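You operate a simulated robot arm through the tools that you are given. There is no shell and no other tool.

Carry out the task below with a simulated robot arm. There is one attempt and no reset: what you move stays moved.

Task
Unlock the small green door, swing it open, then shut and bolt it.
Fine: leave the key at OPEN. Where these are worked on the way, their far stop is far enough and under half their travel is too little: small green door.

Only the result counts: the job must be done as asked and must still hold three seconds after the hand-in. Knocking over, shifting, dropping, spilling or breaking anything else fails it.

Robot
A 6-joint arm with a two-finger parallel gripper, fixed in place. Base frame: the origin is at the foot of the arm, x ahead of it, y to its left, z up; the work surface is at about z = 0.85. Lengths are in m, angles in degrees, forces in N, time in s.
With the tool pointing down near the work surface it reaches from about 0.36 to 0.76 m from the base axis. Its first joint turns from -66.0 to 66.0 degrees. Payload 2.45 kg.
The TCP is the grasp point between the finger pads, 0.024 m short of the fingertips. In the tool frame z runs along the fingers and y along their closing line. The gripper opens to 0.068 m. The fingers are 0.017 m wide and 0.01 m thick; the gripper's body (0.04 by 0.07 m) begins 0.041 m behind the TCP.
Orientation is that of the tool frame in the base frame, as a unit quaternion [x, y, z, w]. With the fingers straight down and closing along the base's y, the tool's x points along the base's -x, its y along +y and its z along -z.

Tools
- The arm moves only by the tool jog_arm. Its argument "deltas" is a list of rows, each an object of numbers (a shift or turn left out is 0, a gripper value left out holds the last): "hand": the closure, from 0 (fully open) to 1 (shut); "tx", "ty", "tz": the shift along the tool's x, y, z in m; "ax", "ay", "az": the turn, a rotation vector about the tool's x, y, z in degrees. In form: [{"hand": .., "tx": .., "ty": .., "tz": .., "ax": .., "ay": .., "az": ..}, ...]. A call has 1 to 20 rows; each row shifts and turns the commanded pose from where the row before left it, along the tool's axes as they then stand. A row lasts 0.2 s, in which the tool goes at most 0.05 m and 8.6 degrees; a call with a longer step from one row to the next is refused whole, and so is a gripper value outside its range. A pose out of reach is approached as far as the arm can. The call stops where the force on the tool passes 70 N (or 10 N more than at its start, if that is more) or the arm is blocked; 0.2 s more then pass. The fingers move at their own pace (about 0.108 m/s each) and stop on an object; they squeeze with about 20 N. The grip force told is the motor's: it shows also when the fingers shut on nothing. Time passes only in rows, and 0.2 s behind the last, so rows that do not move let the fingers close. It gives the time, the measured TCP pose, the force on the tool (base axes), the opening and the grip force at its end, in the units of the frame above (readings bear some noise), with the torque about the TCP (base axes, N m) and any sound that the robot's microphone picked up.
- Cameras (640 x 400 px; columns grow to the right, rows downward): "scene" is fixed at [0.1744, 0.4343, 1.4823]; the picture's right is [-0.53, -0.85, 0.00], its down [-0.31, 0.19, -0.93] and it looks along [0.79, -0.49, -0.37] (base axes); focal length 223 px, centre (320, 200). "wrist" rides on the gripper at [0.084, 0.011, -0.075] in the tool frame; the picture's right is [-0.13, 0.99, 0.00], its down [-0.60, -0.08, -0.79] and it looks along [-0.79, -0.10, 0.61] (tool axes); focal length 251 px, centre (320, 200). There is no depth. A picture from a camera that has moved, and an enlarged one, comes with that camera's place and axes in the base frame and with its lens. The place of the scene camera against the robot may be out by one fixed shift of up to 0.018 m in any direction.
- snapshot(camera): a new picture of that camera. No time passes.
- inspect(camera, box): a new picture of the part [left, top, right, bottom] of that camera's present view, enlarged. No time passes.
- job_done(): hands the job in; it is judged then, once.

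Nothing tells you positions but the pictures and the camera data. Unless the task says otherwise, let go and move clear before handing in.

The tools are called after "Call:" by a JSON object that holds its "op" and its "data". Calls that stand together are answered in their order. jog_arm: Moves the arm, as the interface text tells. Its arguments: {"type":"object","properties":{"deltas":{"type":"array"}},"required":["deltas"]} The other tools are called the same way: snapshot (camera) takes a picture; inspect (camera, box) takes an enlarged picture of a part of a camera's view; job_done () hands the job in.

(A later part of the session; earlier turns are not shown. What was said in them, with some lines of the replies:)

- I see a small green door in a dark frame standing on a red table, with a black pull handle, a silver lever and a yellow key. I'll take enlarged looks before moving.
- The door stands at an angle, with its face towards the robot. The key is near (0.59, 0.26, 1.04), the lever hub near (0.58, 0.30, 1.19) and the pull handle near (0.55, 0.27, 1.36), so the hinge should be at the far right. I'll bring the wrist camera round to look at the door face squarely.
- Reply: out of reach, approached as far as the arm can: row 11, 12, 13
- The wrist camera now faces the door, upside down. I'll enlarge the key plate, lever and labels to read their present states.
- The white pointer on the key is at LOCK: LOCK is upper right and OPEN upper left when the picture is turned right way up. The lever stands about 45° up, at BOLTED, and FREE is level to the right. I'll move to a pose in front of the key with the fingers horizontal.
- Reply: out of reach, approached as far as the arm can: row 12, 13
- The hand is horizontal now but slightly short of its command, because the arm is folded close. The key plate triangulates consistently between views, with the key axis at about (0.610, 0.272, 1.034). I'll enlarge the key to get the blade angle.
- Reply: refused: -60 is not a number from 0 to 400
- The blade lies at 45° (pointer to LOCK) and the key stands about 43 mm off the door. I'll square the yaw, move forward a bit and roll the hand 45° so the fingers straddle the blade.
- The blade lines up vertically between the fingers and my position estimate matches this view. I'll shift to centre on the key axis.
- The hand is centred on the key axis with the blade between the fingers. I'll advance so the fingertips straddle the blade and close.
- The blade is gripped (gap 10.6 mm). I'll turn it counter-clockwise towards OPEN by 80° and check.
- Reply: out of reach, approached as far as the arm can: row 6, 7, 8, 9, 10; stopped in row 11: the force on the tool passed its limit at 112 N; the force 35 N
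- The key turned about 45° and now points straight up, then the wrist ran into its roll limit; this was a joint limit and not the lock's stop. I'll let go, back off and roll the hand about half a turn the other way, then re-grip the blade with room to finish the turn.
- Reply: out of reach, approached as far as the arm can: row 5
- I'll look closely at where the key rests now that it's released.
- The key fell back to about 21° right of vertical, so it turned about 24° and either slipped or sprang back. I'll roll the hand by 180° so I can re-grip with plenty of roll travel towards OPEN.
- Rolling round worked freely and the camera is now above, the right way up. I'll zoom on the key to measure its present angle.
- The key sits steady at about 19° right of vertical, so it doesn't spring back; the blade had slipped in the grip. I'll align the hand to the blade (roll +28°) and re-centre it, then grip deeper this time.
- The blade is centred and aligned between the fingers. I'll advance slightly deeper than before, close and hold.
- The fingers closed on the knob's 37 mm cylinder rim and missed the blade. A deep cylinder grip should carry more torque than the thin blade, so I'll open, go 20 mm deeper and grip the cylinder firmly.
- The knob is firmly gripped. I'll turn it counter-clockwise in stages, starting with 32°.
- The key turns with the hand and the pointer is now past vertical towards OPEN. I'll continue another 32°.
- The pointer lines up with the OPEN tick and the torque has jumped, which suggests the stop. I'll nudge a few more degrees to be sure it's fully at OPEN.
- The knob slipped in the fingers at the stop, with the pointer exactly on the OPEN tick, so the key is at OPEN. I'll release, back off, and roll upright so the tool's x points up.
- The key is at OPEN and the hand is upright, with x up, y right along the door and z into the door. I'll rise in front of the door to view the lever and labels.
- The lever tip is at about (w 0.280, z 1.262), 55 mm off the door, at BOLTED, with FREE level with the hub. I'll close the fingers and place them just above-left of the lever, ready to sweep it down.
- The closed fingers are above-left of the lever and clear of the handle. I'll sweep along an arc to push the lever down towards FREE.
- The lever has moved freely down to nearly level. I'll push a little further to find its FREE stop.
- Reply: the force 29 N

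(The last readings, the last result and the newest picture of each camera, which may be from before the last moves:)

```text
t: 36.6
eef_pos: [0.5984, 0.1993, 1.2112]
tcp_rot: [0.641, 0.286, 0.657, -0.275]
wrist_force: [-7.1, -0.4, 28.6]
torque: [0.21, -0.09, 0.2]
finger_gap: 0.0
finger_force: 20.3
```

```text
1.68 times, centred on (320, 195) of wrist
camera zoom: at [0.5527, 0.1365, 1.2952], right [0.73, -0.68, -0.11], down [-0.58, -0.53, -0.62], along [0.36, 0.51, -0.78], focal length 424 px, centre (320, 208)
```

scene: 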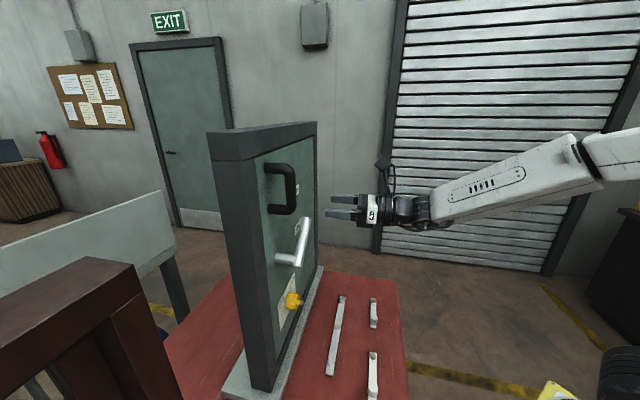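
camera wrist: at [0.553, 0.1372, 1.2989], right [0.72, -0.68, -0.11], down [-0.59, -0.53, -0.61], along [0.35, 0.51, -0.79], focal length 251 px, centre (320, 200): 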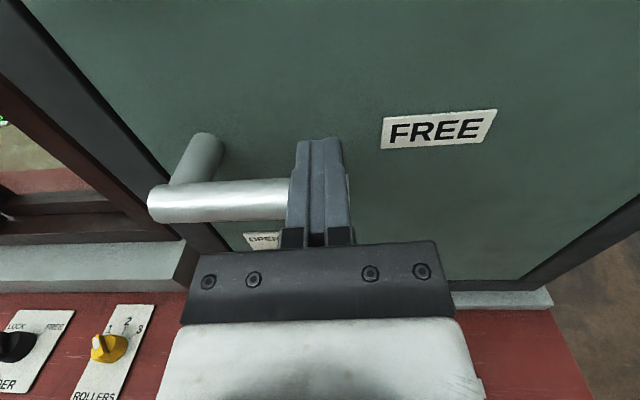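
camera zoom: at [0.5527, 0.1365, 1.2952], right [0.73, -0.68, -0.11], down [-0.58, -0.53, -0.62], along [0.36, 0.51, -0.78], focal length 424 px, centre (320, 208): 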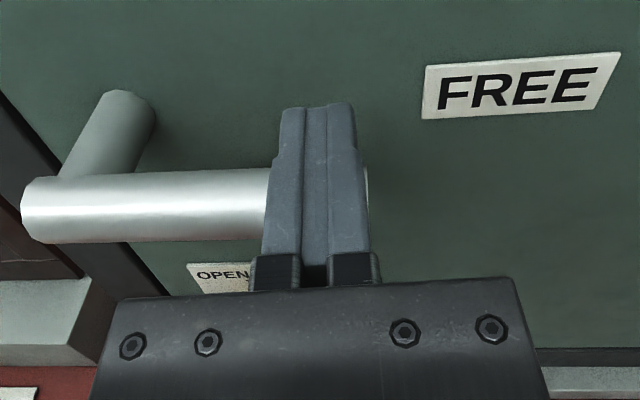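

The lever pressed against its stop (about 29 N) while level, so it's at FREE. Next I'll back off, rise to the black handle and half-open the fingers in front of it.

Call:
{"op": "jog_arm", "data": {"deltas": [{"tx": 0.012}, {"tz": -0.028}, {"tz": -0.028}, {"hand": 0.33, "tx": 0.03, "ty": -0.022}, {"hand": 0.33, "tx": 0.035, "ty": -0.022}, {"hand": 0.33, "tx": 0.035, "ty": -0.022}, {"hand": 0.33, "tx": 0.037, "ty": -0.021}, {}]}}

Call:
{"op": "snapshot", "data": {"camera": "wrist"}}

Call:
{"op": "inspect", "data": {"camera": "scene", "box": [230, 110, 390, 280]}}

```text
t: 38.4
eef_pos: [0.4935, 0.2183, 1.3537]
tcp_rot: [0.646, 0.286, 0.652, -0.275]
wrist_force: [0.4, 0.2, -0.7]
torque: [-0.02, 0.0, 0.01]
finger_gap: 0.0457
finger_force: 0.0
```

```text
taken
camera wrist: at [0.4499, 0.1572, 1.4385], right [0.72, -0.68, -0.11], down [-0.59, -0.53, -0.61], along [0.35, 0.51, -0.79], focal length 251 px, centre (320, 200)
```

wrist: 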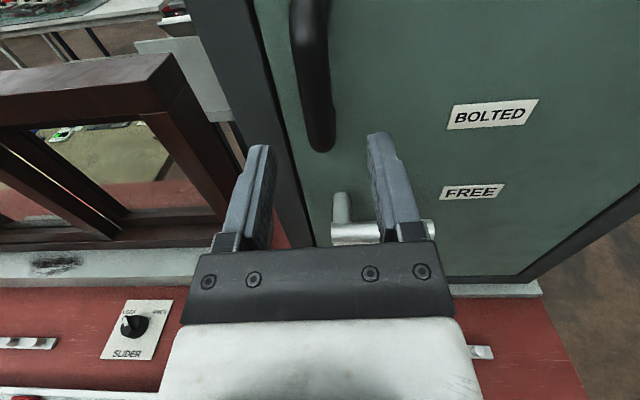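

```text
2.35 times, centred on (310, 195) of scene
camera zoom: at [0.1744, 0.4343, 1.4823], right [-0.53, -0.85, 0.0], down [-0.31, 0.19, -0.93], along [0.79, -0.49, -0.37], focal length 524 px, centre (344, 212)
```

zoom: 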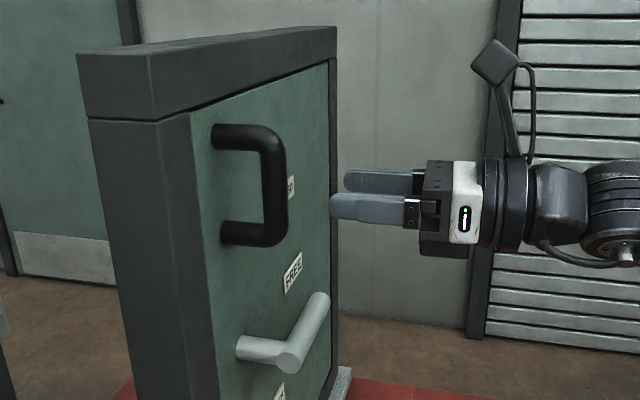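

The handle bar is dead ahead at about w 0.205, 46 mm off the door. I'll advance with the fingers either side of it.

Call:
{"op": "jog_arm", "data": {"deltas": [{"ty": -0.003, "tz": 0.02}, {"tz": 0.025}, {"tz": 0.025}, {}]}}

Call:
{"op": "snapshot", "data": {"camera": "wrist"}}

Call:
{"op": "inspect", "data": {"camera": "scene", "box": [230, 110, 390, 280]}}

```text
t: 39.4
eef_pos: [0.5407, 0.2718, 1.3544]
tcp_rot: [0.645, 0.286, 0.653, -0.274]
wrist_force: [0.3, 0.4, -0.1]
torque: [0.0, -0.01, 0.01]
finger_gap: 0.0458
finger_force: 0.0
```

```text
taken
camera wrist: at [0.4963, 0.21, 1.4389], right [0.72, -0.68, -0.11], down [-0.59, -0.53, -0.61], along [0.35, 0.51, -0.79], focal length 251 px, centre (320, 200)
```

wrist: 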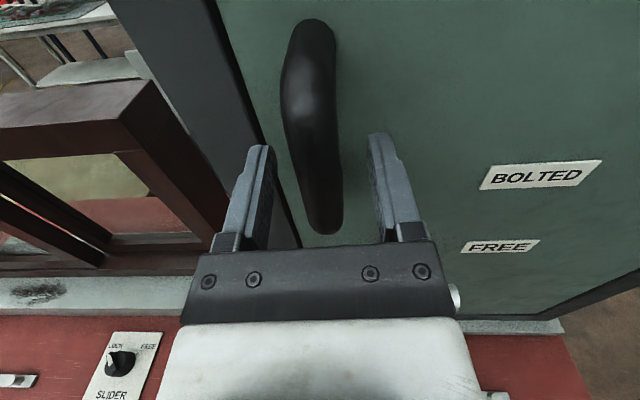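

```text
2.35 times, centred on (310, 195) of scene
camera zoom: at [0.1744, 0.4343, 1.4823], right [-0.53, -0.85, 0.0], down [-0.31, 0.19, -0.93], along [0.79, -0.49, -0.37], focal length 524 px, centre (344, 212)
```

zoom: 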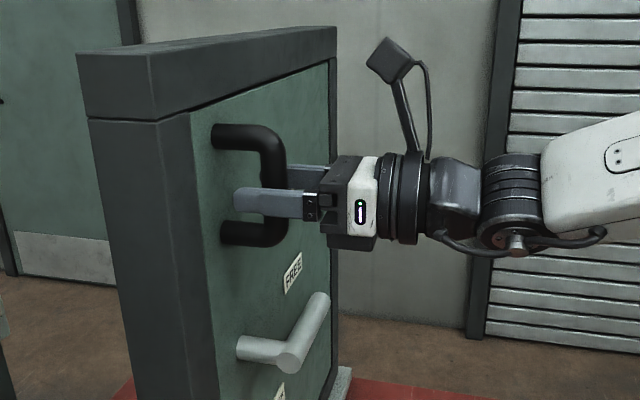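

The fingers straddle the bar. Closing to grip it.

Call:
{"op": "jog_arm", "data": {"deltas": [{"hand": 1}, {"hand": 1}, {"hand": 1}, {"hand": 1}]}}

Call:
{"op": "snapshot", "data": {"camera": "wrist"}}

```text
t: 40.4
eef_pos: [0.5412, 0.2718, 1.3544]
tcp_rot: [0.646, 0.286, 0.652, -0.276]
wrist_force: [-2.7, 2.4, -0.2]
torque: [0.57, 0.54, 0.02]
finger_gap: 0.0198
finger_force: 37.6
```

```text
taken
camera wrist: at [0.496, 0.2099, 1.4388], right [0.72, -0.68, -0.11], down [-0.59, -0.53, -0.61], along [0.35, 0.51, -0.79], focal length 251 px, centre (320, 200)
```

wrist: 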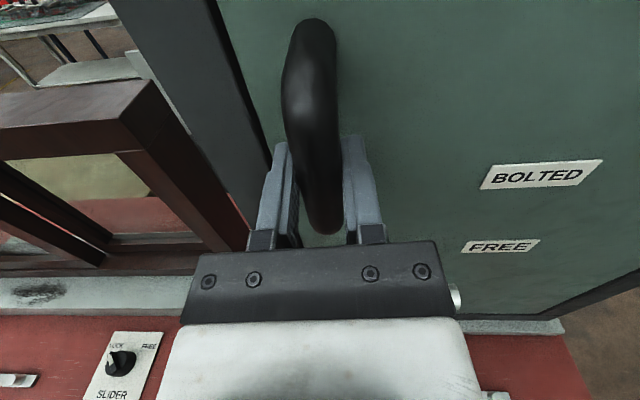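

The bar is gripped (20 mm). I'll make a small test pull along the expected arc, with the hinge at the far right edge, to confirm the door is free.

Call:
{"op": "jog_arm", "data": {"deltas": [{"ty": 0.0015, "tz": -0.01}, {"ty": 0.0018, "tz": -0.01}, {"ty": 0.0024, "tz": -0.0094}, {}]}}

Call:
{"op": "snapshot", "data": {"camera": "scene"}}

Call:
{"op": "snapshot", "data": {"camera": "wrist"}}

```text
t: 41.4
eef_pos: [0.5222, 0.2472, 1.354]
tcp_rot: [0.645, 0.288, 0.653, -0.274]
wrist_force: [-15.3, 10.9, -0.6]
torque: [0.39, 0.5, 0.16]
finger_gap: 0.02
finger_force: 37.6
```

```text
taken
```

scene: 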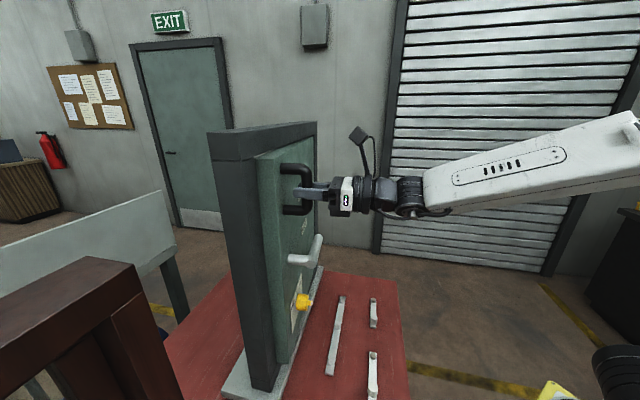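

```text
taken
camera wrist: at [0.4786, 0.1854, 1.4388], right [0.73, -0.68, -0.11], down [-0.59, -0.53, -0.61], along [0.35, 0.51, -0.79], focal length 251 px, centre (320, 200)
```

wrist: 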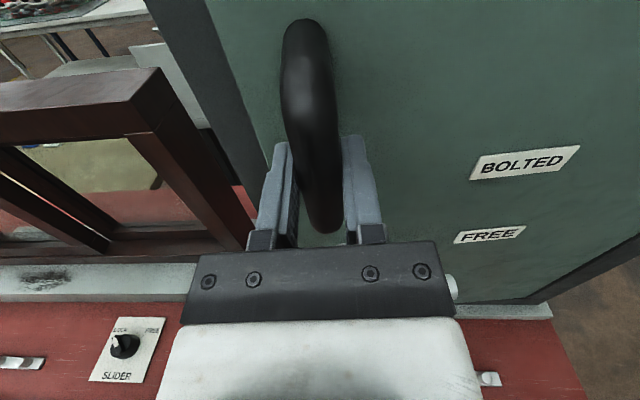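

The door is free and opening; the forces show the hinge axis sits a bit in front of the panel plane. I'll keep pulling along the corrected arc while gradually turning the hand with the door.

Call:
{"op": "jog_arm", "data": {"deltas": [{"ty": 0.0012, "tz": -0.0148, "ax": 2}, {"ty": 0.0014, "tz": -0.0148, "ax": 2}, {"ty": 0.0028, "tz": -0.0146, "ax": 2}, {"ty": 0.003, "tz": -0.0146, "ax": 2}, {}]}}

Call:
{"op": "snapshot", "data": {"camera": "wrist"}}

Call:
{"op": "snapshot", "data": {"camera": "scene"}}

```text
t: 42.6
eef_pos: [0.4953, 0.1935, 1.3544]
tcp_rot: [0.626, 0.328, 0.632, -0.318]
wrist_force: [28.9, -12.6, 5.3]
torque: [0.28, 0.5, -0.31]
finger_gap: 0.0198
finger_force: 37.4
```

```text
taken
camera wrist: at [0.4594, 0.1267, 1.439], right [0.81, -0.58, -0.11], down [-0.52, -0.6, -0.61], along [0.28, 0.55, -0.79], focal length 251 px, centre (320, 200)
```

wrist: 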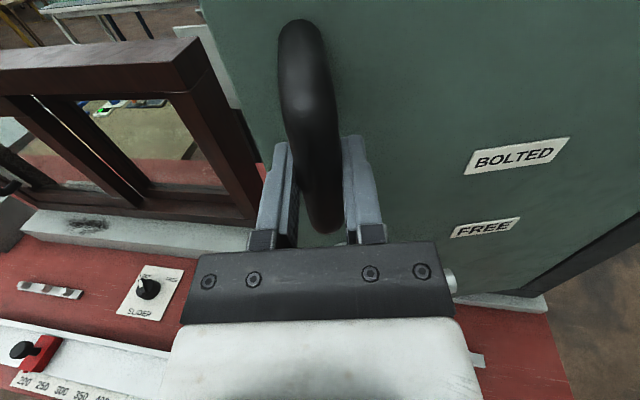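

```text
taken
```

scene: 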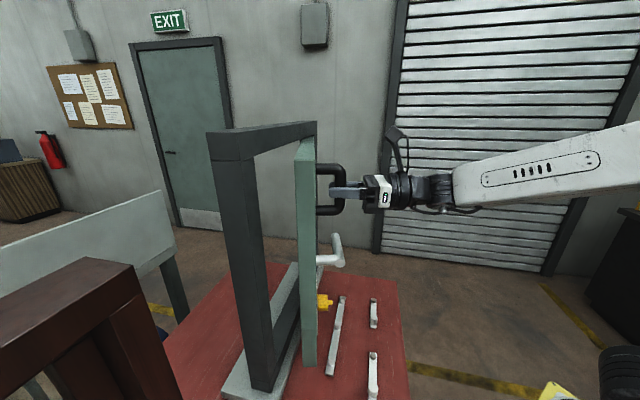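

The door is about 14° open (from the label positions) and moving well. I've refined the hinge estimate and will continue pulling in steps.

Call:
{"op": "jog_arm", "data": {"deltas": [{"ty": 0.006, "tz": -0.0178, "ax": 3}, {"ty": 0.0049, "tz": -0.0182, "ax": 3}, {"ty": 0.0077, "tz": -0.0306, "ax": 3}, {}]}}

Call:
{"op": "snapshot", "data": {"camera": "wrist"}}

Call:
{"op": "snapshot", "data": {"camera": "scene"}}

```text
t: 43.6
eef_pos: [0.476, 0.1273, 1.3533]
tcp_rot: [0.599, 0.378, 0.603, -0.367]
wrist_force: [26.6, -5.9, 5.1]
torque: [0.68, 0.38, -0.21]
finger_gap: 0.0196
finger_force: 37.6
```

```text
taken
camera wrist: at [0.4511, 0.0567, 1.4391], right [0.89, -0.44, -0.11], down [-0.42, -0.68, -0.6], along [0.19, 0.58, -0.79], focal length 251 px, centre (320, 200)
```

wrist: 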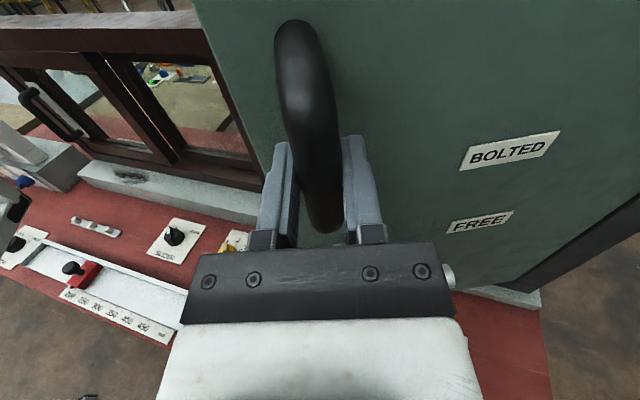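

```text
taken
```

scene: 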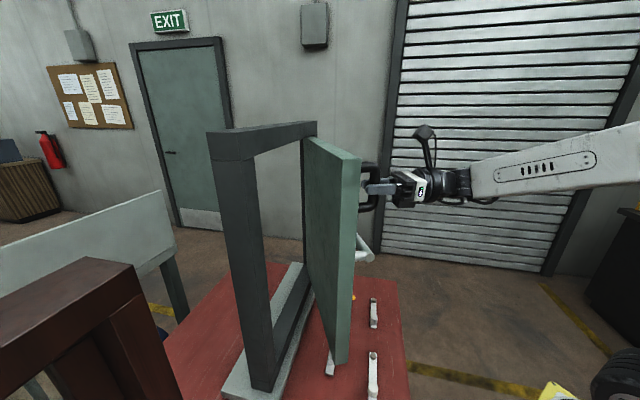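

The door is about 25° open and the arc fit is now good (radius 0.36 m). Continuing to roughly 45°.

Call:
{"op": "jog_arm", "data": {"deltas": [{"ty": 0.0118, "tz": -0.0303, "ax": 3}, {"ty": 0.0103, "tz": -0.0299}, {"ty": 0.0129, "tz": -0.0288}, {"ty": 0.0153, "tz": -0.0276}, {}]}}

Call:
{"op": "snapshot", "data": {"camera": "wrist"}}

Call:
{"op": "snapshot", "data": {"camera": "scene"}}

```text
t: 44.8
eef_pos: [0.4757, 0.0024, 1.3555]
tcp_rot: [0.59, 0.394, 0.592, -0.383]
wrist_force: [19.1, 4.3, -15.0]
torque: [0.12, 0.47, 0.09]
finger_gap: 0.02
finger_force: 37.4
```

```text
taken
camera wrist: at [0.4537, -0.0705, 1.4396], right [0.91, -0.39, -0.11], down [-0.38, -0.7, -0.6], along [0.16, 0.59, -0.79], focal length 251 px, centre (320, 200)
```

wrist: 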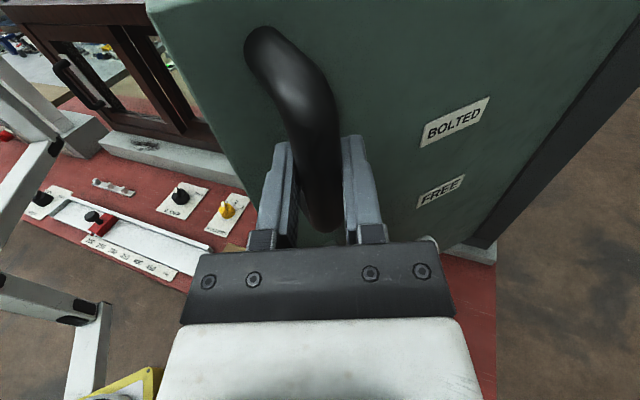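

```text
taken
```

scene: 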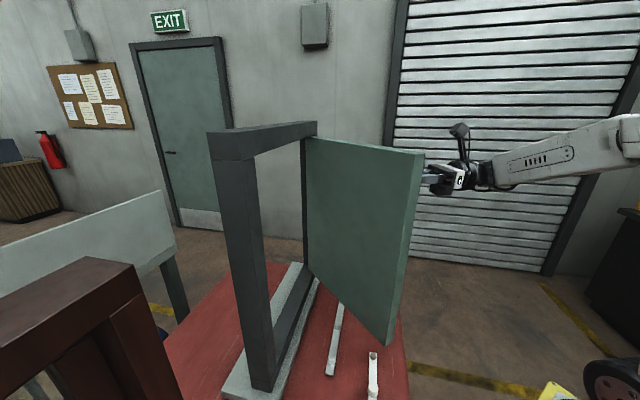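

The door is about 46° open. Continuing towards about 70°.

Call:
{"op": "jog_arm", "data": {"deltas": [{"ty": 0.017, "tz": -0.0177}, {"ty": 0.0194, "tz": -0.0238}, {"ty": 0.0214, "tz": -0.0221}, {"ty": 0.0234, "tz": -0.02}, {"ty": 0.0248, "tz": -0.018}, {}]}}

Call:
{"op": "snapshot", "data": {"camera": "wrist"}}

Call:
{"op": "snapshot", "data": {"camera": "scene"}}

```text
t: 46.2
eef_pos: [0.5298, -0.1306, 1.3575]
tcp_rot: [0.589, 0.394, 0.592, -0.384]
wrist_force: [0.0, 0.8, -22.1]
torque: [0.68, -0.24, 0.07]
finger_gap: 0.0196
finger_force: 37.3
```

```text
taken
camera wrist: at [0.5092, -0.2053, 1.4421], right [0.91, -0.39, -0.11], down [-0.38, -0.7, -0.6], along [0.16, 0.59, -0.79], focal length 251 px, centre (320, 200)
```

wrist: 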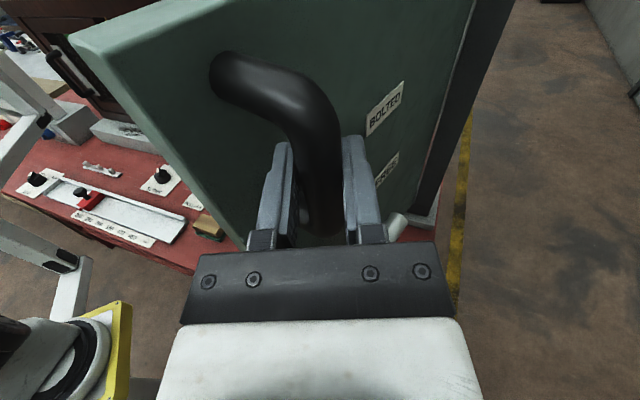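

```text
taken
```

scene: 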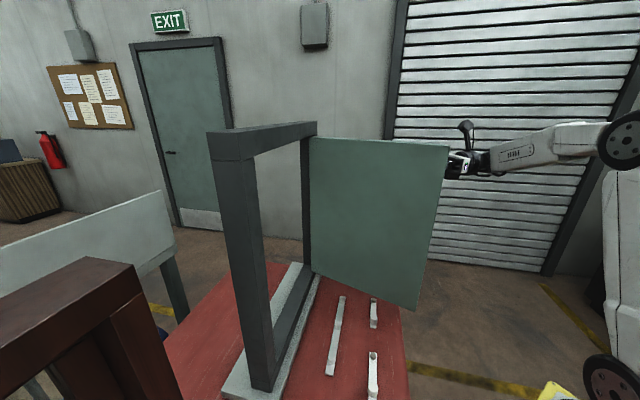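

The door is about 70° open. Continuing towards 90°, watching for the far stop.

Call:
{"op": "jog_arm", "data": {"deltas": [{"tx": -0.003, "ty": 0.0264, "tz": -0.0158}, {"tx": -0.0005, "ty": 0.0277, "tz": -0.0134}, {"tx": -0.0005, "ty": 0.0286, "tz": -0.011}, {"tx": -0.0005, "ty": 0.0296, "tz": -0.0083}, {}]}}

Call:
{"op": "snapshot", "data": {"camera": "wrist"}}

Call:
{"op": "snapshot", "data": {"camera": "scene"}}

```text
t: 47.0
eef_pos: [0.5779, -0.1908, 1.3584]
tcp_rot: [0.579, 0.411, 0.581, -0.398]
wrist_force: [-36.2, 22.5, -2.7]
torque: [-0.19, 0.05, 0.29]
finger_gap: 0.0195
finger_force: 37.5
stopped in row 4: the force on the tool passed its limit at 93 N (the readings are from after the stop); the commanded pose is now the measured one
```

```text
taken
camera wrist: at [0.5619, -0.2634, 1.4429], right [0.93, -0.34, -0.11], down [-0.34, -0.72, -0.6], along [0.12, 0.6, -0.79], focal length 251 px, centre (320, 200)
```

wrist: 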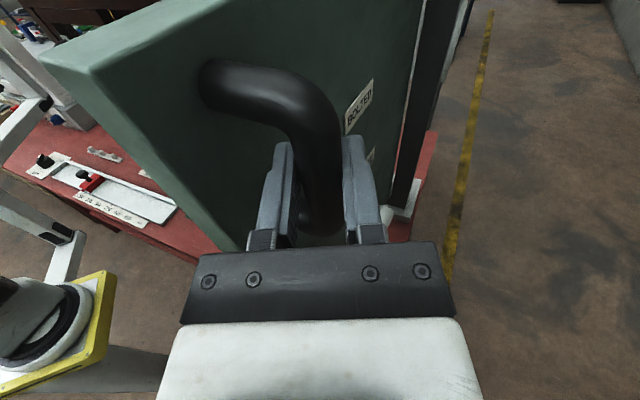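

```text
taken
```

scene: 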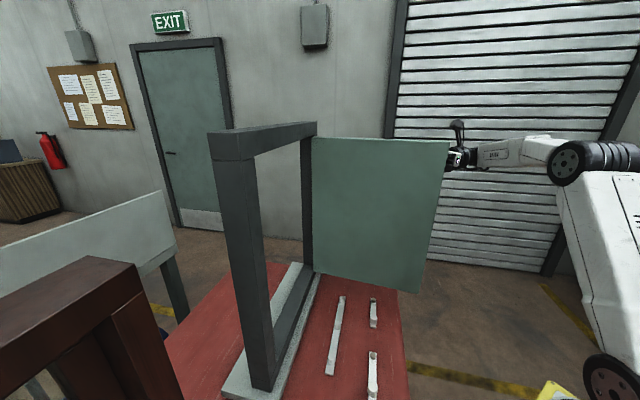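

The door hit its far stop at about 83° (force spike against opening). Now I'll swing it back shut along the same arc, still holding the bar.

Call:
{"op": "jog_arm", "data": {"deltas": [{}, {"ty": -0.0141, "tz": 0.0059}, {"ty": -0.0269, "tz": 0.0149}, {"ty": -0.0254, "tz": 0.0172}, {"ty": -0.0238, "tz": 0.0194}, {"ty": -0.0222, "tz": 0.0214}, {"ty": -0.0201, "tz": 0.0233}, {"ty": -0.018, "tz": 0.0248}, {"ty": -0.0158, "tz": 0.0263}, {}]}}

Call:
{"op": "snapshot", "data": {"camera": "wrist"}}

Call:
{"op": "snapshot", "data": {"camera": "scene"}}

```text
t: 49.2
eef_pos: [0.4788, 0.0112, 1.3557]
tcp_rot: [0.577, 0.409, 0.583, -0.4]
wrist_force: [-54.1, -8.6, 11.0]
torque: [-0.25, 0.44, 0.07]
finger_gap: 0.0198
finger_force: 37.5
```

```text
taken
camera wrist: at [0.4606, -0.0633, 1.4399], right [0.93, -0.34, -0.11], down [-0.34, -0.72, -0.6], along [0.13, 0.6, -0.79], focal length 251 px, centre (320, 200)
```

wrist: 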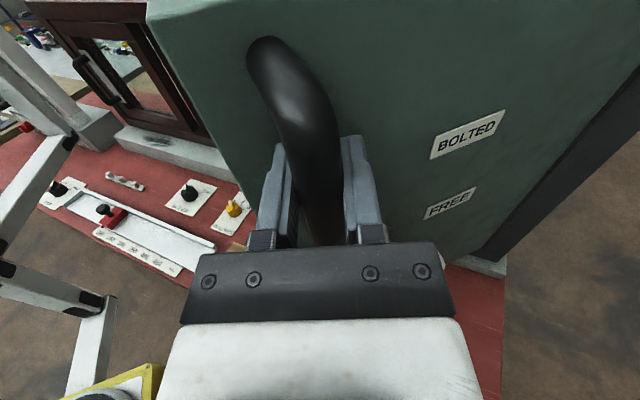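

```text
taken
```

scene: 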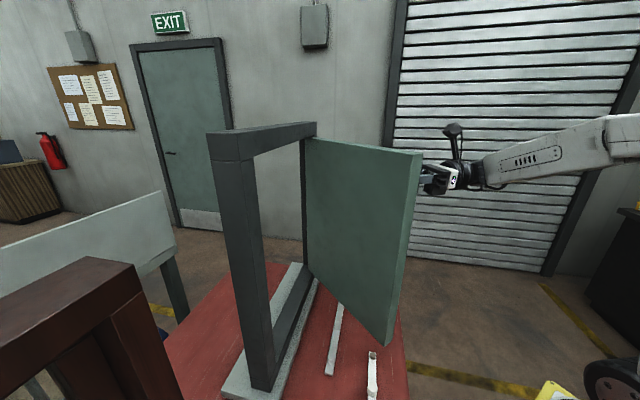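

The door is back to about 45° with some radial push building up; I'll correct the path outward and continue closing to about 25°.

Call:
{"op": "jog_arm", "data": {"deltas": [{"ty": -0.0229, "tz": 0.0223}, {"ty": -0.011, "tz": 0.0287, "ax": -3}, {"ty": -0.0099, "tz": 0.0291, "ax": -3.3}, {"ty": -0.0091, "tz": 0.0294, "ax": -3.4}, {}]}}

Call:
{"op": "snapshot", "data": {"camera": "wrist"}}

Call:
{"op": "snapshot", "data": {"camera": "scene"}}

```text
t: 50.4
eef_pos: [0.4778, 0.1289, 1.3533]
tcp_rot: [0.612, 0.354, 0.619, -0.343]
wrist_force: [19.7, -2.8, 23.6]
torque: [-0.56, 0.85, 0.14]
finger_gap: 0.0199
finger_force: 36.9
```

```text
taken
camera wrist: at [0.4478, 0.0601, 1.4391], right [0.85, -0.51, -0.11], down [-0.47, -0.64, -0.61], along [0.24, 0.57, -0.79], focal length 251 px, centre (320, 200)
```

wrist: 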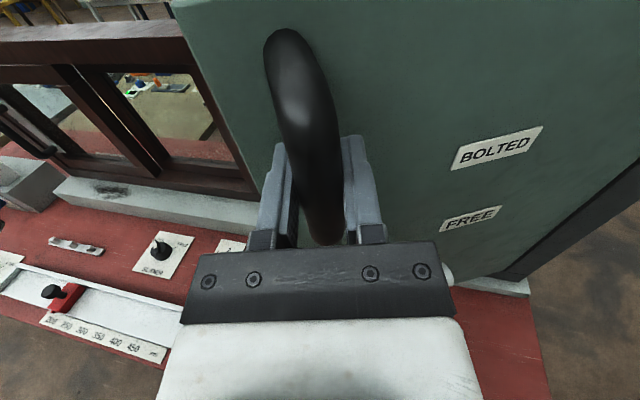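

```text
taken
```

scene: 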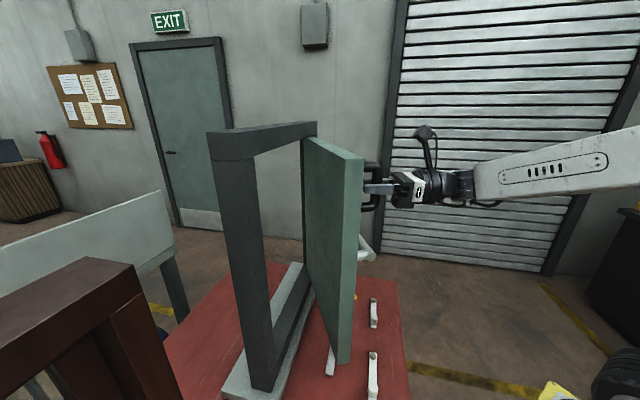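

The door is about 25° from shut. Continuing to close to about 5°, still turning the hand back square.

Call:
{"op": "jog_arm", "data": {"deltas": [{"tx": 0.002, "ty": -0.0085, "tz": 0.0296, "ax": -3}, {"ty": -0.0075, "tz": 0.0298, "ax": -3.3}, {"ty": -0.0066, "tz": 0.03, "ax": -3.3}, {"ty": -0.0057, "tz": 0.0302, "ax": -3.4}, {}]}}

Call:
{"op": "snapshot", "data": {"camera": "wrist"}}

Call:
{"op": "snapshot", "data": {"camera": "scene"}}

```text
t: 51.6
eef_pos: [0.5232, 0.2452, 1.3545]
tcp_rot: [0.647, 0.283, 0.653, -0.273]
wrist_force: [8.0, -4.7, 13.9]
torque: [0.44, 0.34, -0.1]
finger_gap: 0.0196
finger_force: 37.2
```

```text
taken
camera wrist: at [0.478, 0.1835, 1.4384], right [0.72, -0.69, -0.11], down [-0.6, -0.52, -0.61], along [0.36, 0.5, -0.79], focal length 251 px, centre (320, 200)
```

wrist: 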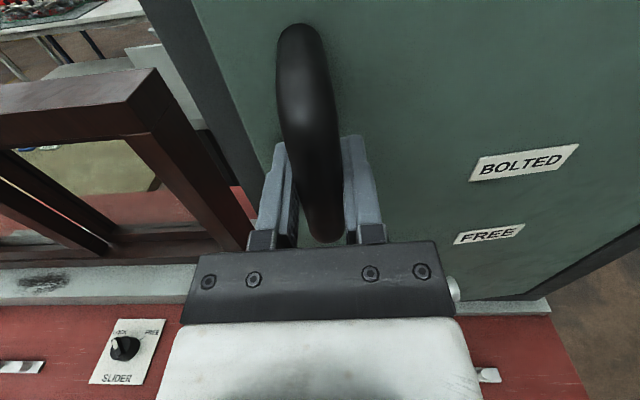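

```text
taken
```

scene: 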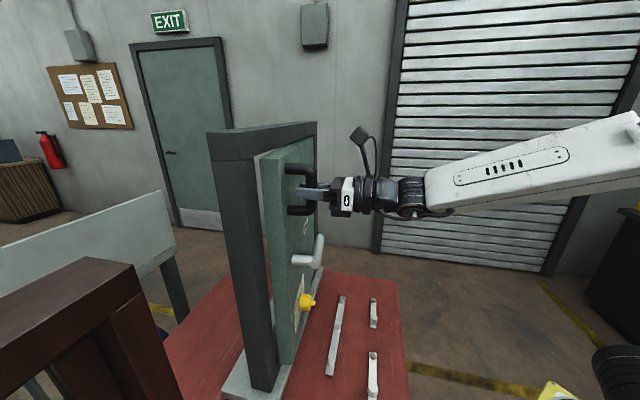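

Nearly shut. I'll push the last 32 mm gently and press a little at the end.

Call:
{"op": "jog_arm", "data": {"deltas": [{"ty": -0.002, "tz": 0.0105}, {"ty": -0.0016, "tz": 0.0105}, {"ty": -0.0013, "tz": 0.01}, {"tz": 0.003}, {}]}}

Call:
{"op": "snapshot", "data": {"camera": "scene"}}

Call:
{"op": "snapshot", "data": {"camera": "wrist"}}

```text
t: 52.8
eef_pos: [0.5415, 0.2723, 1.3534]
tcp_rot: [0.647, 0.284, 0.653, -0.273]
wrist_force: [-6.4, 6.2, 13.0]
torque: [0.59, 0.34, -0.04]
finger_gap: 0.0194
finger_force: 37.3
```

```text
taken
```

scene: 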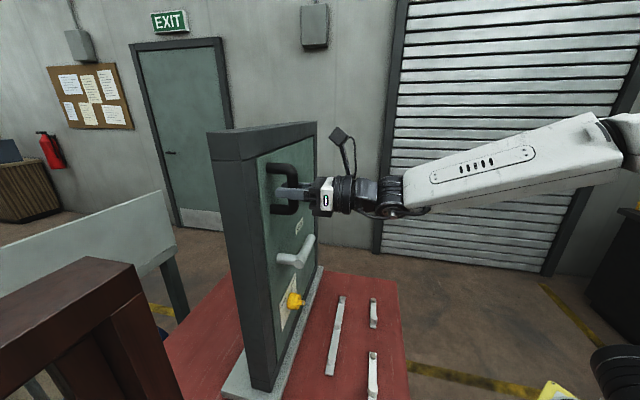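

```text
taken
camera wrist: at [0.4972, 0.2112, 1.4379], right [0.72, -0.69, -0.11], down [-0.6, -0.53, -0.61], along [0.36, 0.5, -0.79], focal length 251 px, centre (320, 200)
```

wrist: 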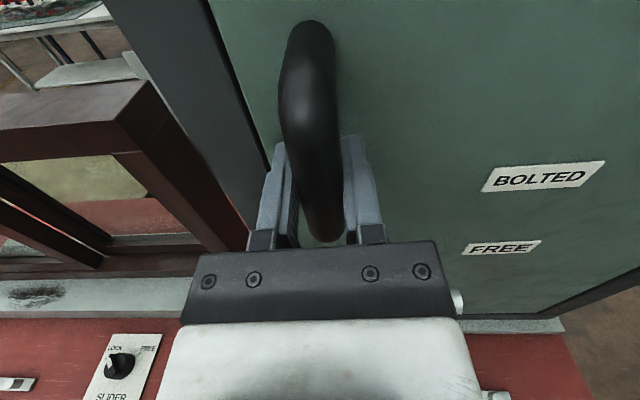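

The hand is back at its initial grip position. I'll press slightly further to feel for the door's closed stop.

Call:
{"op": "jog_arm", "data": {"deltas": [{"tz": 0.003}, {"tz": 0.003}, {}]}}

Call:
{"op": "inspect", "data": {"camera": "scene", "box": [200, 110, 420, 400]}}

```text
t: 53.6
eef_pos: [0.5439, 0.2764, 1.3525]
tcp_rot: [0.647, 0.283, 0.653, -0.272]
wrist_force: [-35.5, -7.3, 9.0]
torque: [0.33, 0.48, 0.0]
finger_gap: 0.0199
finger_force: 37.2
```

```text
1.38 times, centred on (310, 255) of scene
camera zoom: at [0.1728, 0.4339, 1.4826], right [-0.53, -0.85, 0.0], down [-0.31, 0.19, -0.93], along [0.79, -0.49, -0.36], focal length 307 px, centre (334, 124)
```

zoom: 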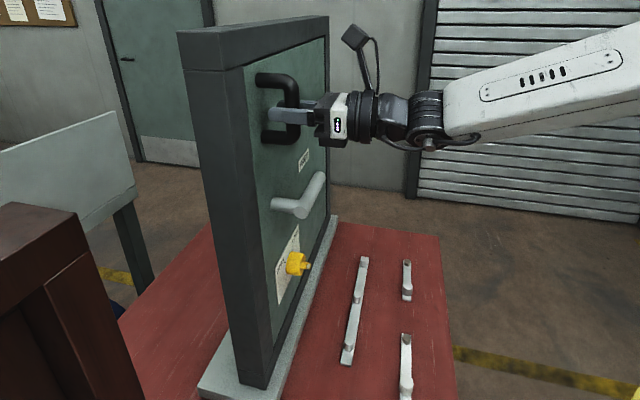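

The door presses firmly against its closed stop (about 30 N), so it is shut. I'll let go of the handle, back off and close the fingers before moving below the lever.

Call:
{"op": "jog_arm", "data": {"deltas": [{"hand": 0.33}, {"hand": 0.33}, {"hand": 0.33}, {"hand": 0.33, "tz": -0.02}, {"hand": 0.33, "tz": -0.025}, {"hand": 0.33, "tz": -0.025}, {}]}}

Call:
{"op": "snapshot", "data": {"camera": "wrist"}}

Call:
{"op": "snapshot", "data": {"camera": "scene"}}

```text
t: 55.2
eef_pos: [0.4997, 0.2257, 1.3521]
tcp_rot: [0.648, 0.283, 0.653, -0.272]
wrist_force: [0.6, -0.1, 0.1]
torque: [0.0, -0.01, 0.03]
finger_gap: 0.0453
finger_force: 0.1
```

```text
taken
camera wrist: at [0.4544, 0.1642, 1.4375], right [0.72, -0.69, -0.11], down [-0.6, -0.52, -0.61], along [0.36, 0.5, -0.79], focal length 251 px, centre (320, 200)
```

wrist: 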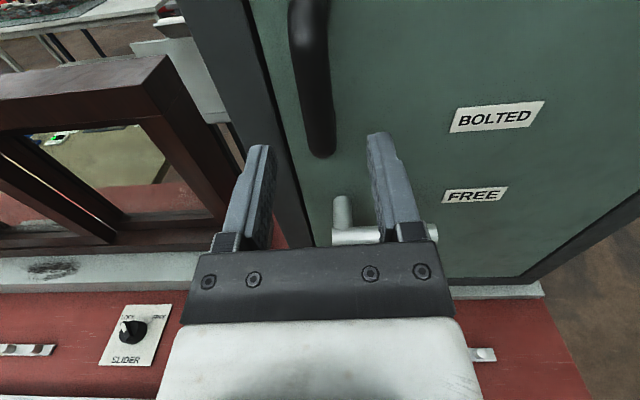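

```text
taken
```

scene: 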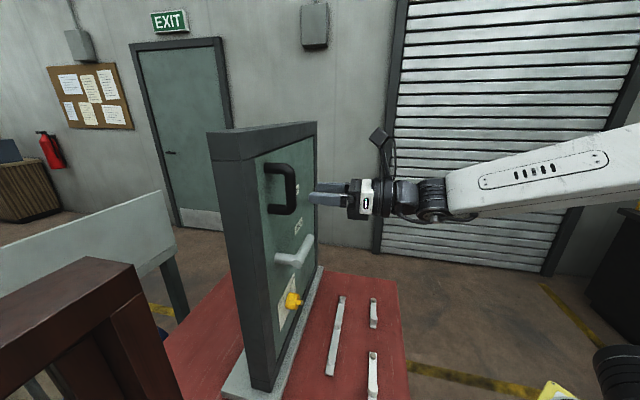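

The door stays shut. Now I'll move to the right and down, fingers closed, to a spot in front of and below the lever.

Call:
{"op": "jog_arm", "data": {"deltas": [{"hand": 1, "tz": -0.012}, {"hand": 1, "ty": 0.045}, {"hand": 1, "ty": 0.045}, {"tx": -0.0415}, {"tx": -0.0415}, {"tx": -0.0415}, {"tx": -0.0415}, {"tx": -0.0415}, {}]}}

Call:
{"op": "snapshot", "data": {"camera": "wrist"}}

Call:
{"op": "inspect", "data": {"camera": "scene", "box": [240, 200, 400, 320]}}

```text
t: 57.2
eef_pos: [0.557, 0.152, 1.1462]
tcp_rot: [0.648, 0.283, 0.653, -0.273]
wrist_force: [0.7, -0.1, -0.1]
torque: [0.0, 0.02, 0.03]
finger_gap: 0.0
finger_force: 20.2
```

```text
taken
camera wrist: at [0.5123, 0.0903, 1.2311], right [0.72, -0.69, -0.11], down [-0.6, -0.52, -0.61], along [0.36, 0.5, -0.79], focal length 251 px, centre (320, 200)
```

wrist: 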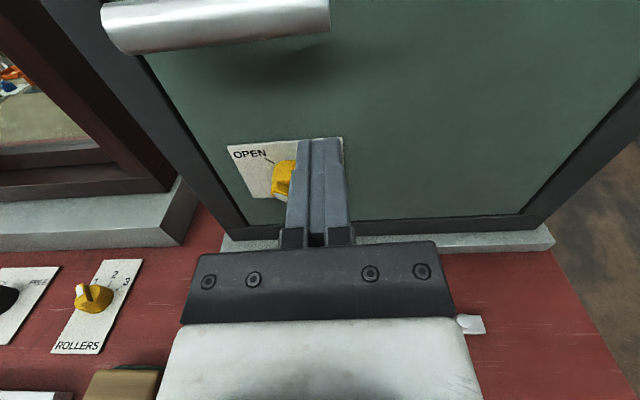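

```text
3.33 times, centred on (320, 260) of scene
camera zoom: at [0.1744, 0.4343, 1.4823], right [-0.53, -0.85, 0.0], down [-0.31, 0.19, -0.93], along [0.79, -0.49, -0.37], focal length 742 px, centre (320, 0)
```

zoom: 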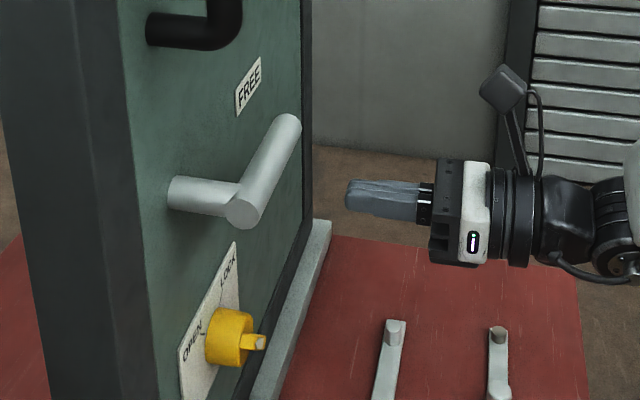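

The hand is just below the lever's height and in front of it. I'll advance under the lever.

Call:
{"op": "jog_arm", "data": {"deltas": [{"ty": -0.008, "tz": 0.03}, {"tz": 0.033}, {}]}}

Call:
{"op": "inspect", "data": {"camera": "scene", "box": [240, 200, 400, 320]}}

Call:
{"op": "snapshot", "data": {"camera": "wrist"}}

```text
t: 58.0
eef_pos: [0.5961, 0.2035, 1.1467]
tcp_rot: [0.648, 0.283, 0.653, -0.272]
wrist_force: [-0.5, 0.2, -0.3]
torque: [0.01, 0.02, 0.0]
finger_gap: 0.0
finger_force: 20.3
```

```text
3.33 times, centred on (320, 260) of scene
camera zoom: at [0.1744, 0.4343, 1.4823], right [-0.53, -0.85, 0.0], down [-0.31, 0.19, -0.93], along [0.79, -0.49, -0.37], focal length 742 px, centre (320, 0)
```

zoom: 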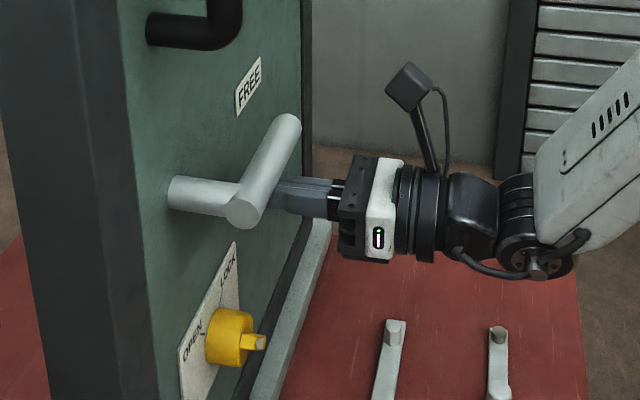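

```text
taken
camera wrist: at [0.551, 0.1418, 1.2302], right [0.72, -0.69, -0.11], down [-0.6, -0.52, -0.61], along [0.36, 0.5, -0.79], focal length 251 px, centre (320, 200)
```

wrist: 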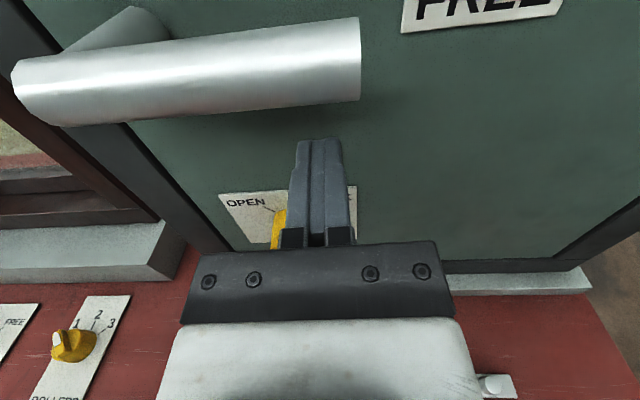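

The fingers are under the lever near its tip. I'll sweep up along the arc to raise it to BOLTED.

Call:
{"op": "jog_arm", "data": {"deltas": [{"tx": 0.0125}, {"tx": 0.0125}, {"tx": 0.011, "ty": 0.0012}, {"tx": 0.011, "ty": 0.0012}, {"tx": 0.011, "ty": -0.0017}, {"tx": 0.011, "ty": -0.0018}, {"tx": 0.007, "ty": -0.0027}, {"tx": 0.0069, "ty": -0.0027}, {}]}}

Call:
{"op": "inspect", "data": {"camera": "scene", "box": [240, 160, 400, 320]}}

Call:
{"op": "snapshot", "data": {"camera": "wrist"}}

```text
t: 60.0
eef_pos: [0.5906, 0.2076, 1.2275]
tcp_rot: [0.65, 0.282, 0.652, -0.271]
wrist_force: [2.9, -4.0, -4.3]
torque: [-0.02, -0.05, -0.04]
finger_gap: 0.0
finger_force: 20.4
```

```text
2.50 times, centred on (320, 240) of scene
camera zoom: at [0.1746, 0.4342, 1.4823], right [-0.53, -0.85, 0.0], down [-0.31, 0.19, -0.93], along [0.79, -0.49, -0.37], focal length 557 px, centre (320, 100)
```

zoom: 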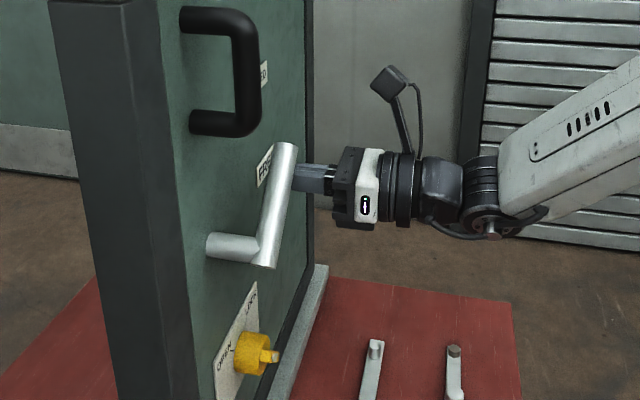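

```text
taken
camera wrist: at [0.5458, 0.1473, 1.3132], right [0.72, -0.69, -0.12], down [-0.6, -0.52, -0.6], along [0.36, 0.5, -0.79], focal length 251 px, centre (320, 200)
```

wrist: 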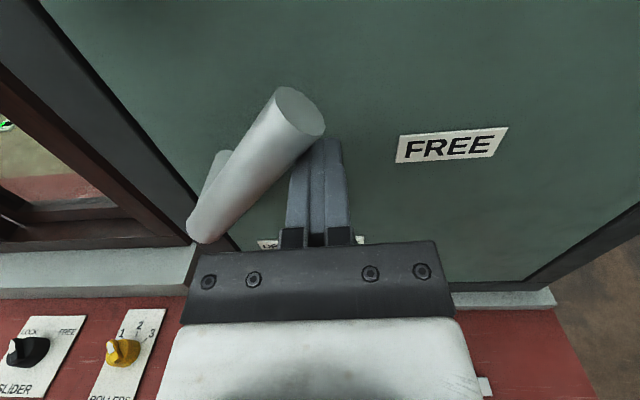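

The lever is back up at about 44–45°, essentially where it began. I'll push a bit further to make sure it is firmly at the BOLTED stop.

Call:
{"op": "jog_arm", "data": {"deltas": [{"tx": 0.004, "ty": -0.003}, {"tx": 0.003, "ty": -0.002}, {}]}}

Call:
{"op": "snapshot", "data": {"camera": "wrist"}}

```text
t: 60.8
eef_pos: [0.5891, 0.2084, 1.2307]
tcp_rot: [0.656, 0.28, 0.647, -0.268]
wrist_force: [11.2, -29.1, -30.8]
torque: [-0.04, -0.07, 0.12]
finger_gap: 0.0002
finger_force: 19.8
```

```text
taken
camera wrist: at [0.5441, 0.1484, 1.3162], right [0.71, -0.7, -0.12], down [-0.61, -0.52, -0.59], along [0.35, 0.49, -0.8], focal length 251 px, centre (320, 200)
```

wrist: 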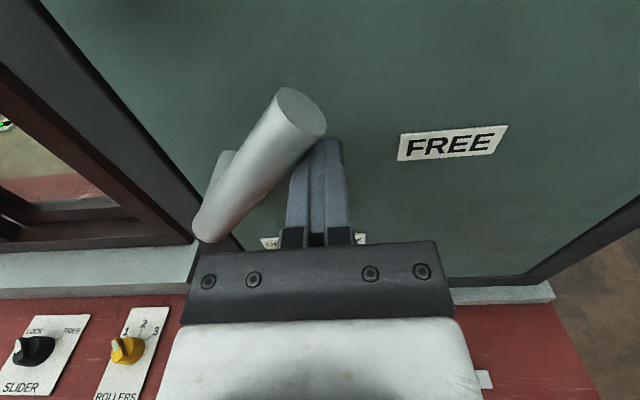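

The lever resists with about 44 N, so it's at its BOLTED stop. I'll ease away below it, retreat and check everything.

Call:
{"op": "jog_arm", "data": {"deltas": [{"tx": -0.012, "ty": 0.01}, {"tx": -0.008, "ty": 0.006}, {"tz": -0.025}, {"tz": -0.03}, {"tz": -0.03}, {"tx": 0.035, "ty": 0.015}, {"tx": 0.035, "ty": 0.01}, {}, {}]}}

Call:
{"op": "snapshot", "data": {"camera": "wrist"}}

Call:
{"op": "inspect", "data": {"camera": "scene", "box": [200, 110, 420, 400]}}

```text
t: 62.8
eef_pos: [0.5567, 0.1242, 1.2876]
tcp_rot: [0.648, 0.282, 0.653, -0.272]
wrist_force: [0.1, 0.3, -0.6]
torque: [0.01, 0.02, -0.01]
finger_gap: 0.0
finger_force: 20.0
```

```text
taken
camera wrist: at [0.5118, 0.0617, 1.3725], right [0.72, -0.69, -0.11], down [-0.6, -0.52, -0.61], along [0.36, 0.5, -0.79], focal length 251 px, centre (320, 200)
```

wrist: 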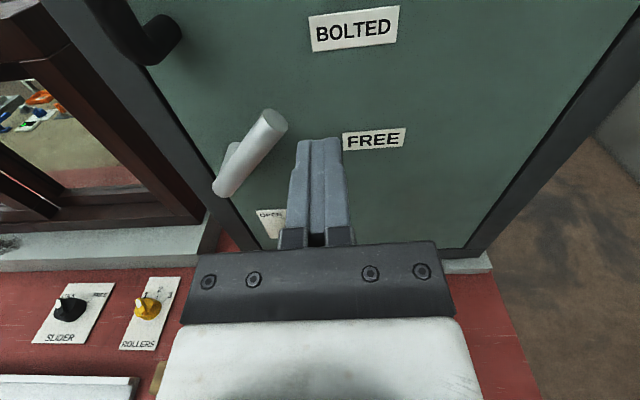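

```text
1.38 times, centred on (310, 255) of scene
camera zoom: at [0.1744, 0.4343, 1.4823], right [-0.53, -0.85, 0.0], down [-0.31, 0.19, -0.93], along [0.79, -0.49, -0.37], focal length 307 px, centre (334, 124)
```

zoom: 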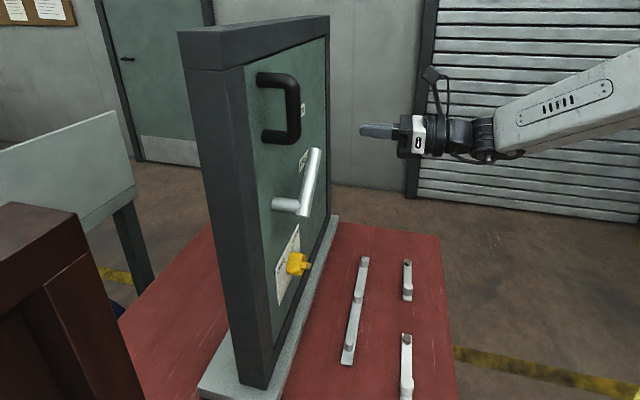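

Lever, handle and door now match the first picture, and the key should still be at OPEN. I'll check those details closely before handing in.

Call:
{"op": "inspect", "data": {"camera": "scene", "box": [250, 220, 340, 340]}}

Call:
{"op": "inspect", "data": {"camera": "scene", "box": [240, 140, 330, 230]}}

Call:
{"op": "snapshot", "data": {"camera": "scene"}}

```text
3.33 times, centred on (295, 280) of scene
camera zoom: at [0.1744, 0.4343, 1.4823], right [-0.53, -0.85, 0.0], down [-0.31, 0.19, -0.93], along [0.79, -0.49, -0.37], focal length 742 px, centre (403, -67)
```

zoom: 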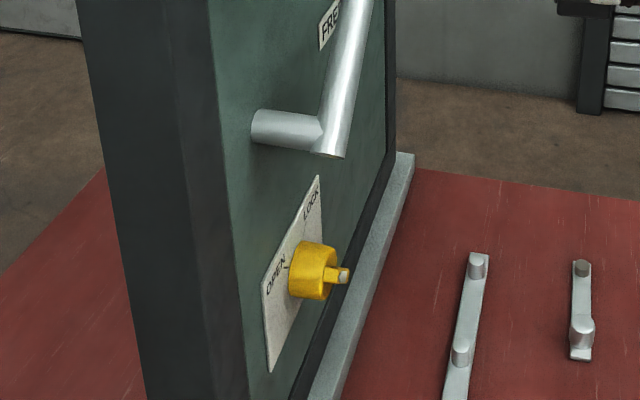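

```text
4.44 times, centred on (285, 185) of scene
camera zoom: at [0.1744, 0.4343, 1.4823], right [-0.53, -0.85, 0.0], down [-0.31, 0.19, -0.93], along [0.79, -0.49, -0.37], focal length 990 px, centre (476, 267)
```

zoom: 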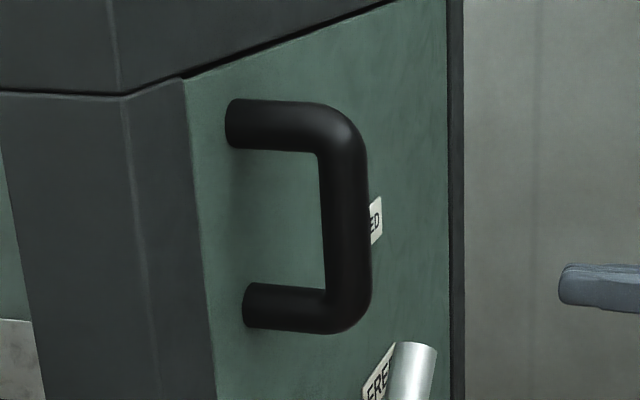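

```text
taken
```

scene: 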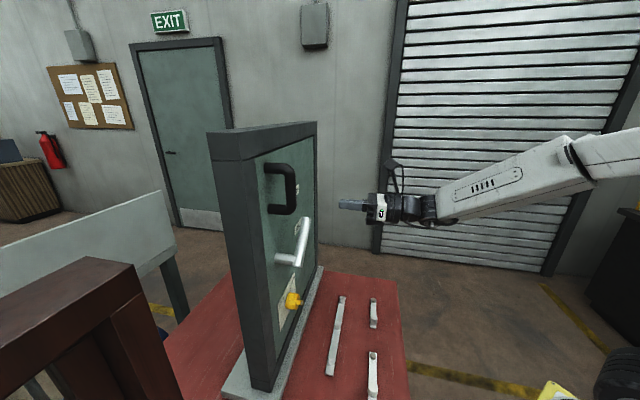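

The handle and lever sit exactly where they did when the door was shut and bolted, the key points at OPEN, and nothing else has moved. The hand is free and clear of the door, so I'm handing in.

Call:
{"op": "job_done", "data": {}}

```text
The job is handed in.
```

The small green door is unlocked and has been swung open to its far stop, then shut and bolted again. I've handed the job in, but no verdict came back.

- **Key:** it is at OPEN, turned until it reached its stop. My first grip on the blade slipped, so I re-gripped the whole knob to finish the turn.
- **Door:** it swung open about 83°, where the force showed it had hit its far stop. I pushed it back until it pressed against the closed stop.
- **Bolt lever:** I moved it to FREE before opening the door and back to BOLTED afterwards, pressing it against its stop both times.

In the last pictures the handle and lever match their starting positions, and I saw nothing else moved. The gripper was let go and clear of the door. I didn't pull on the door to test the bolt.
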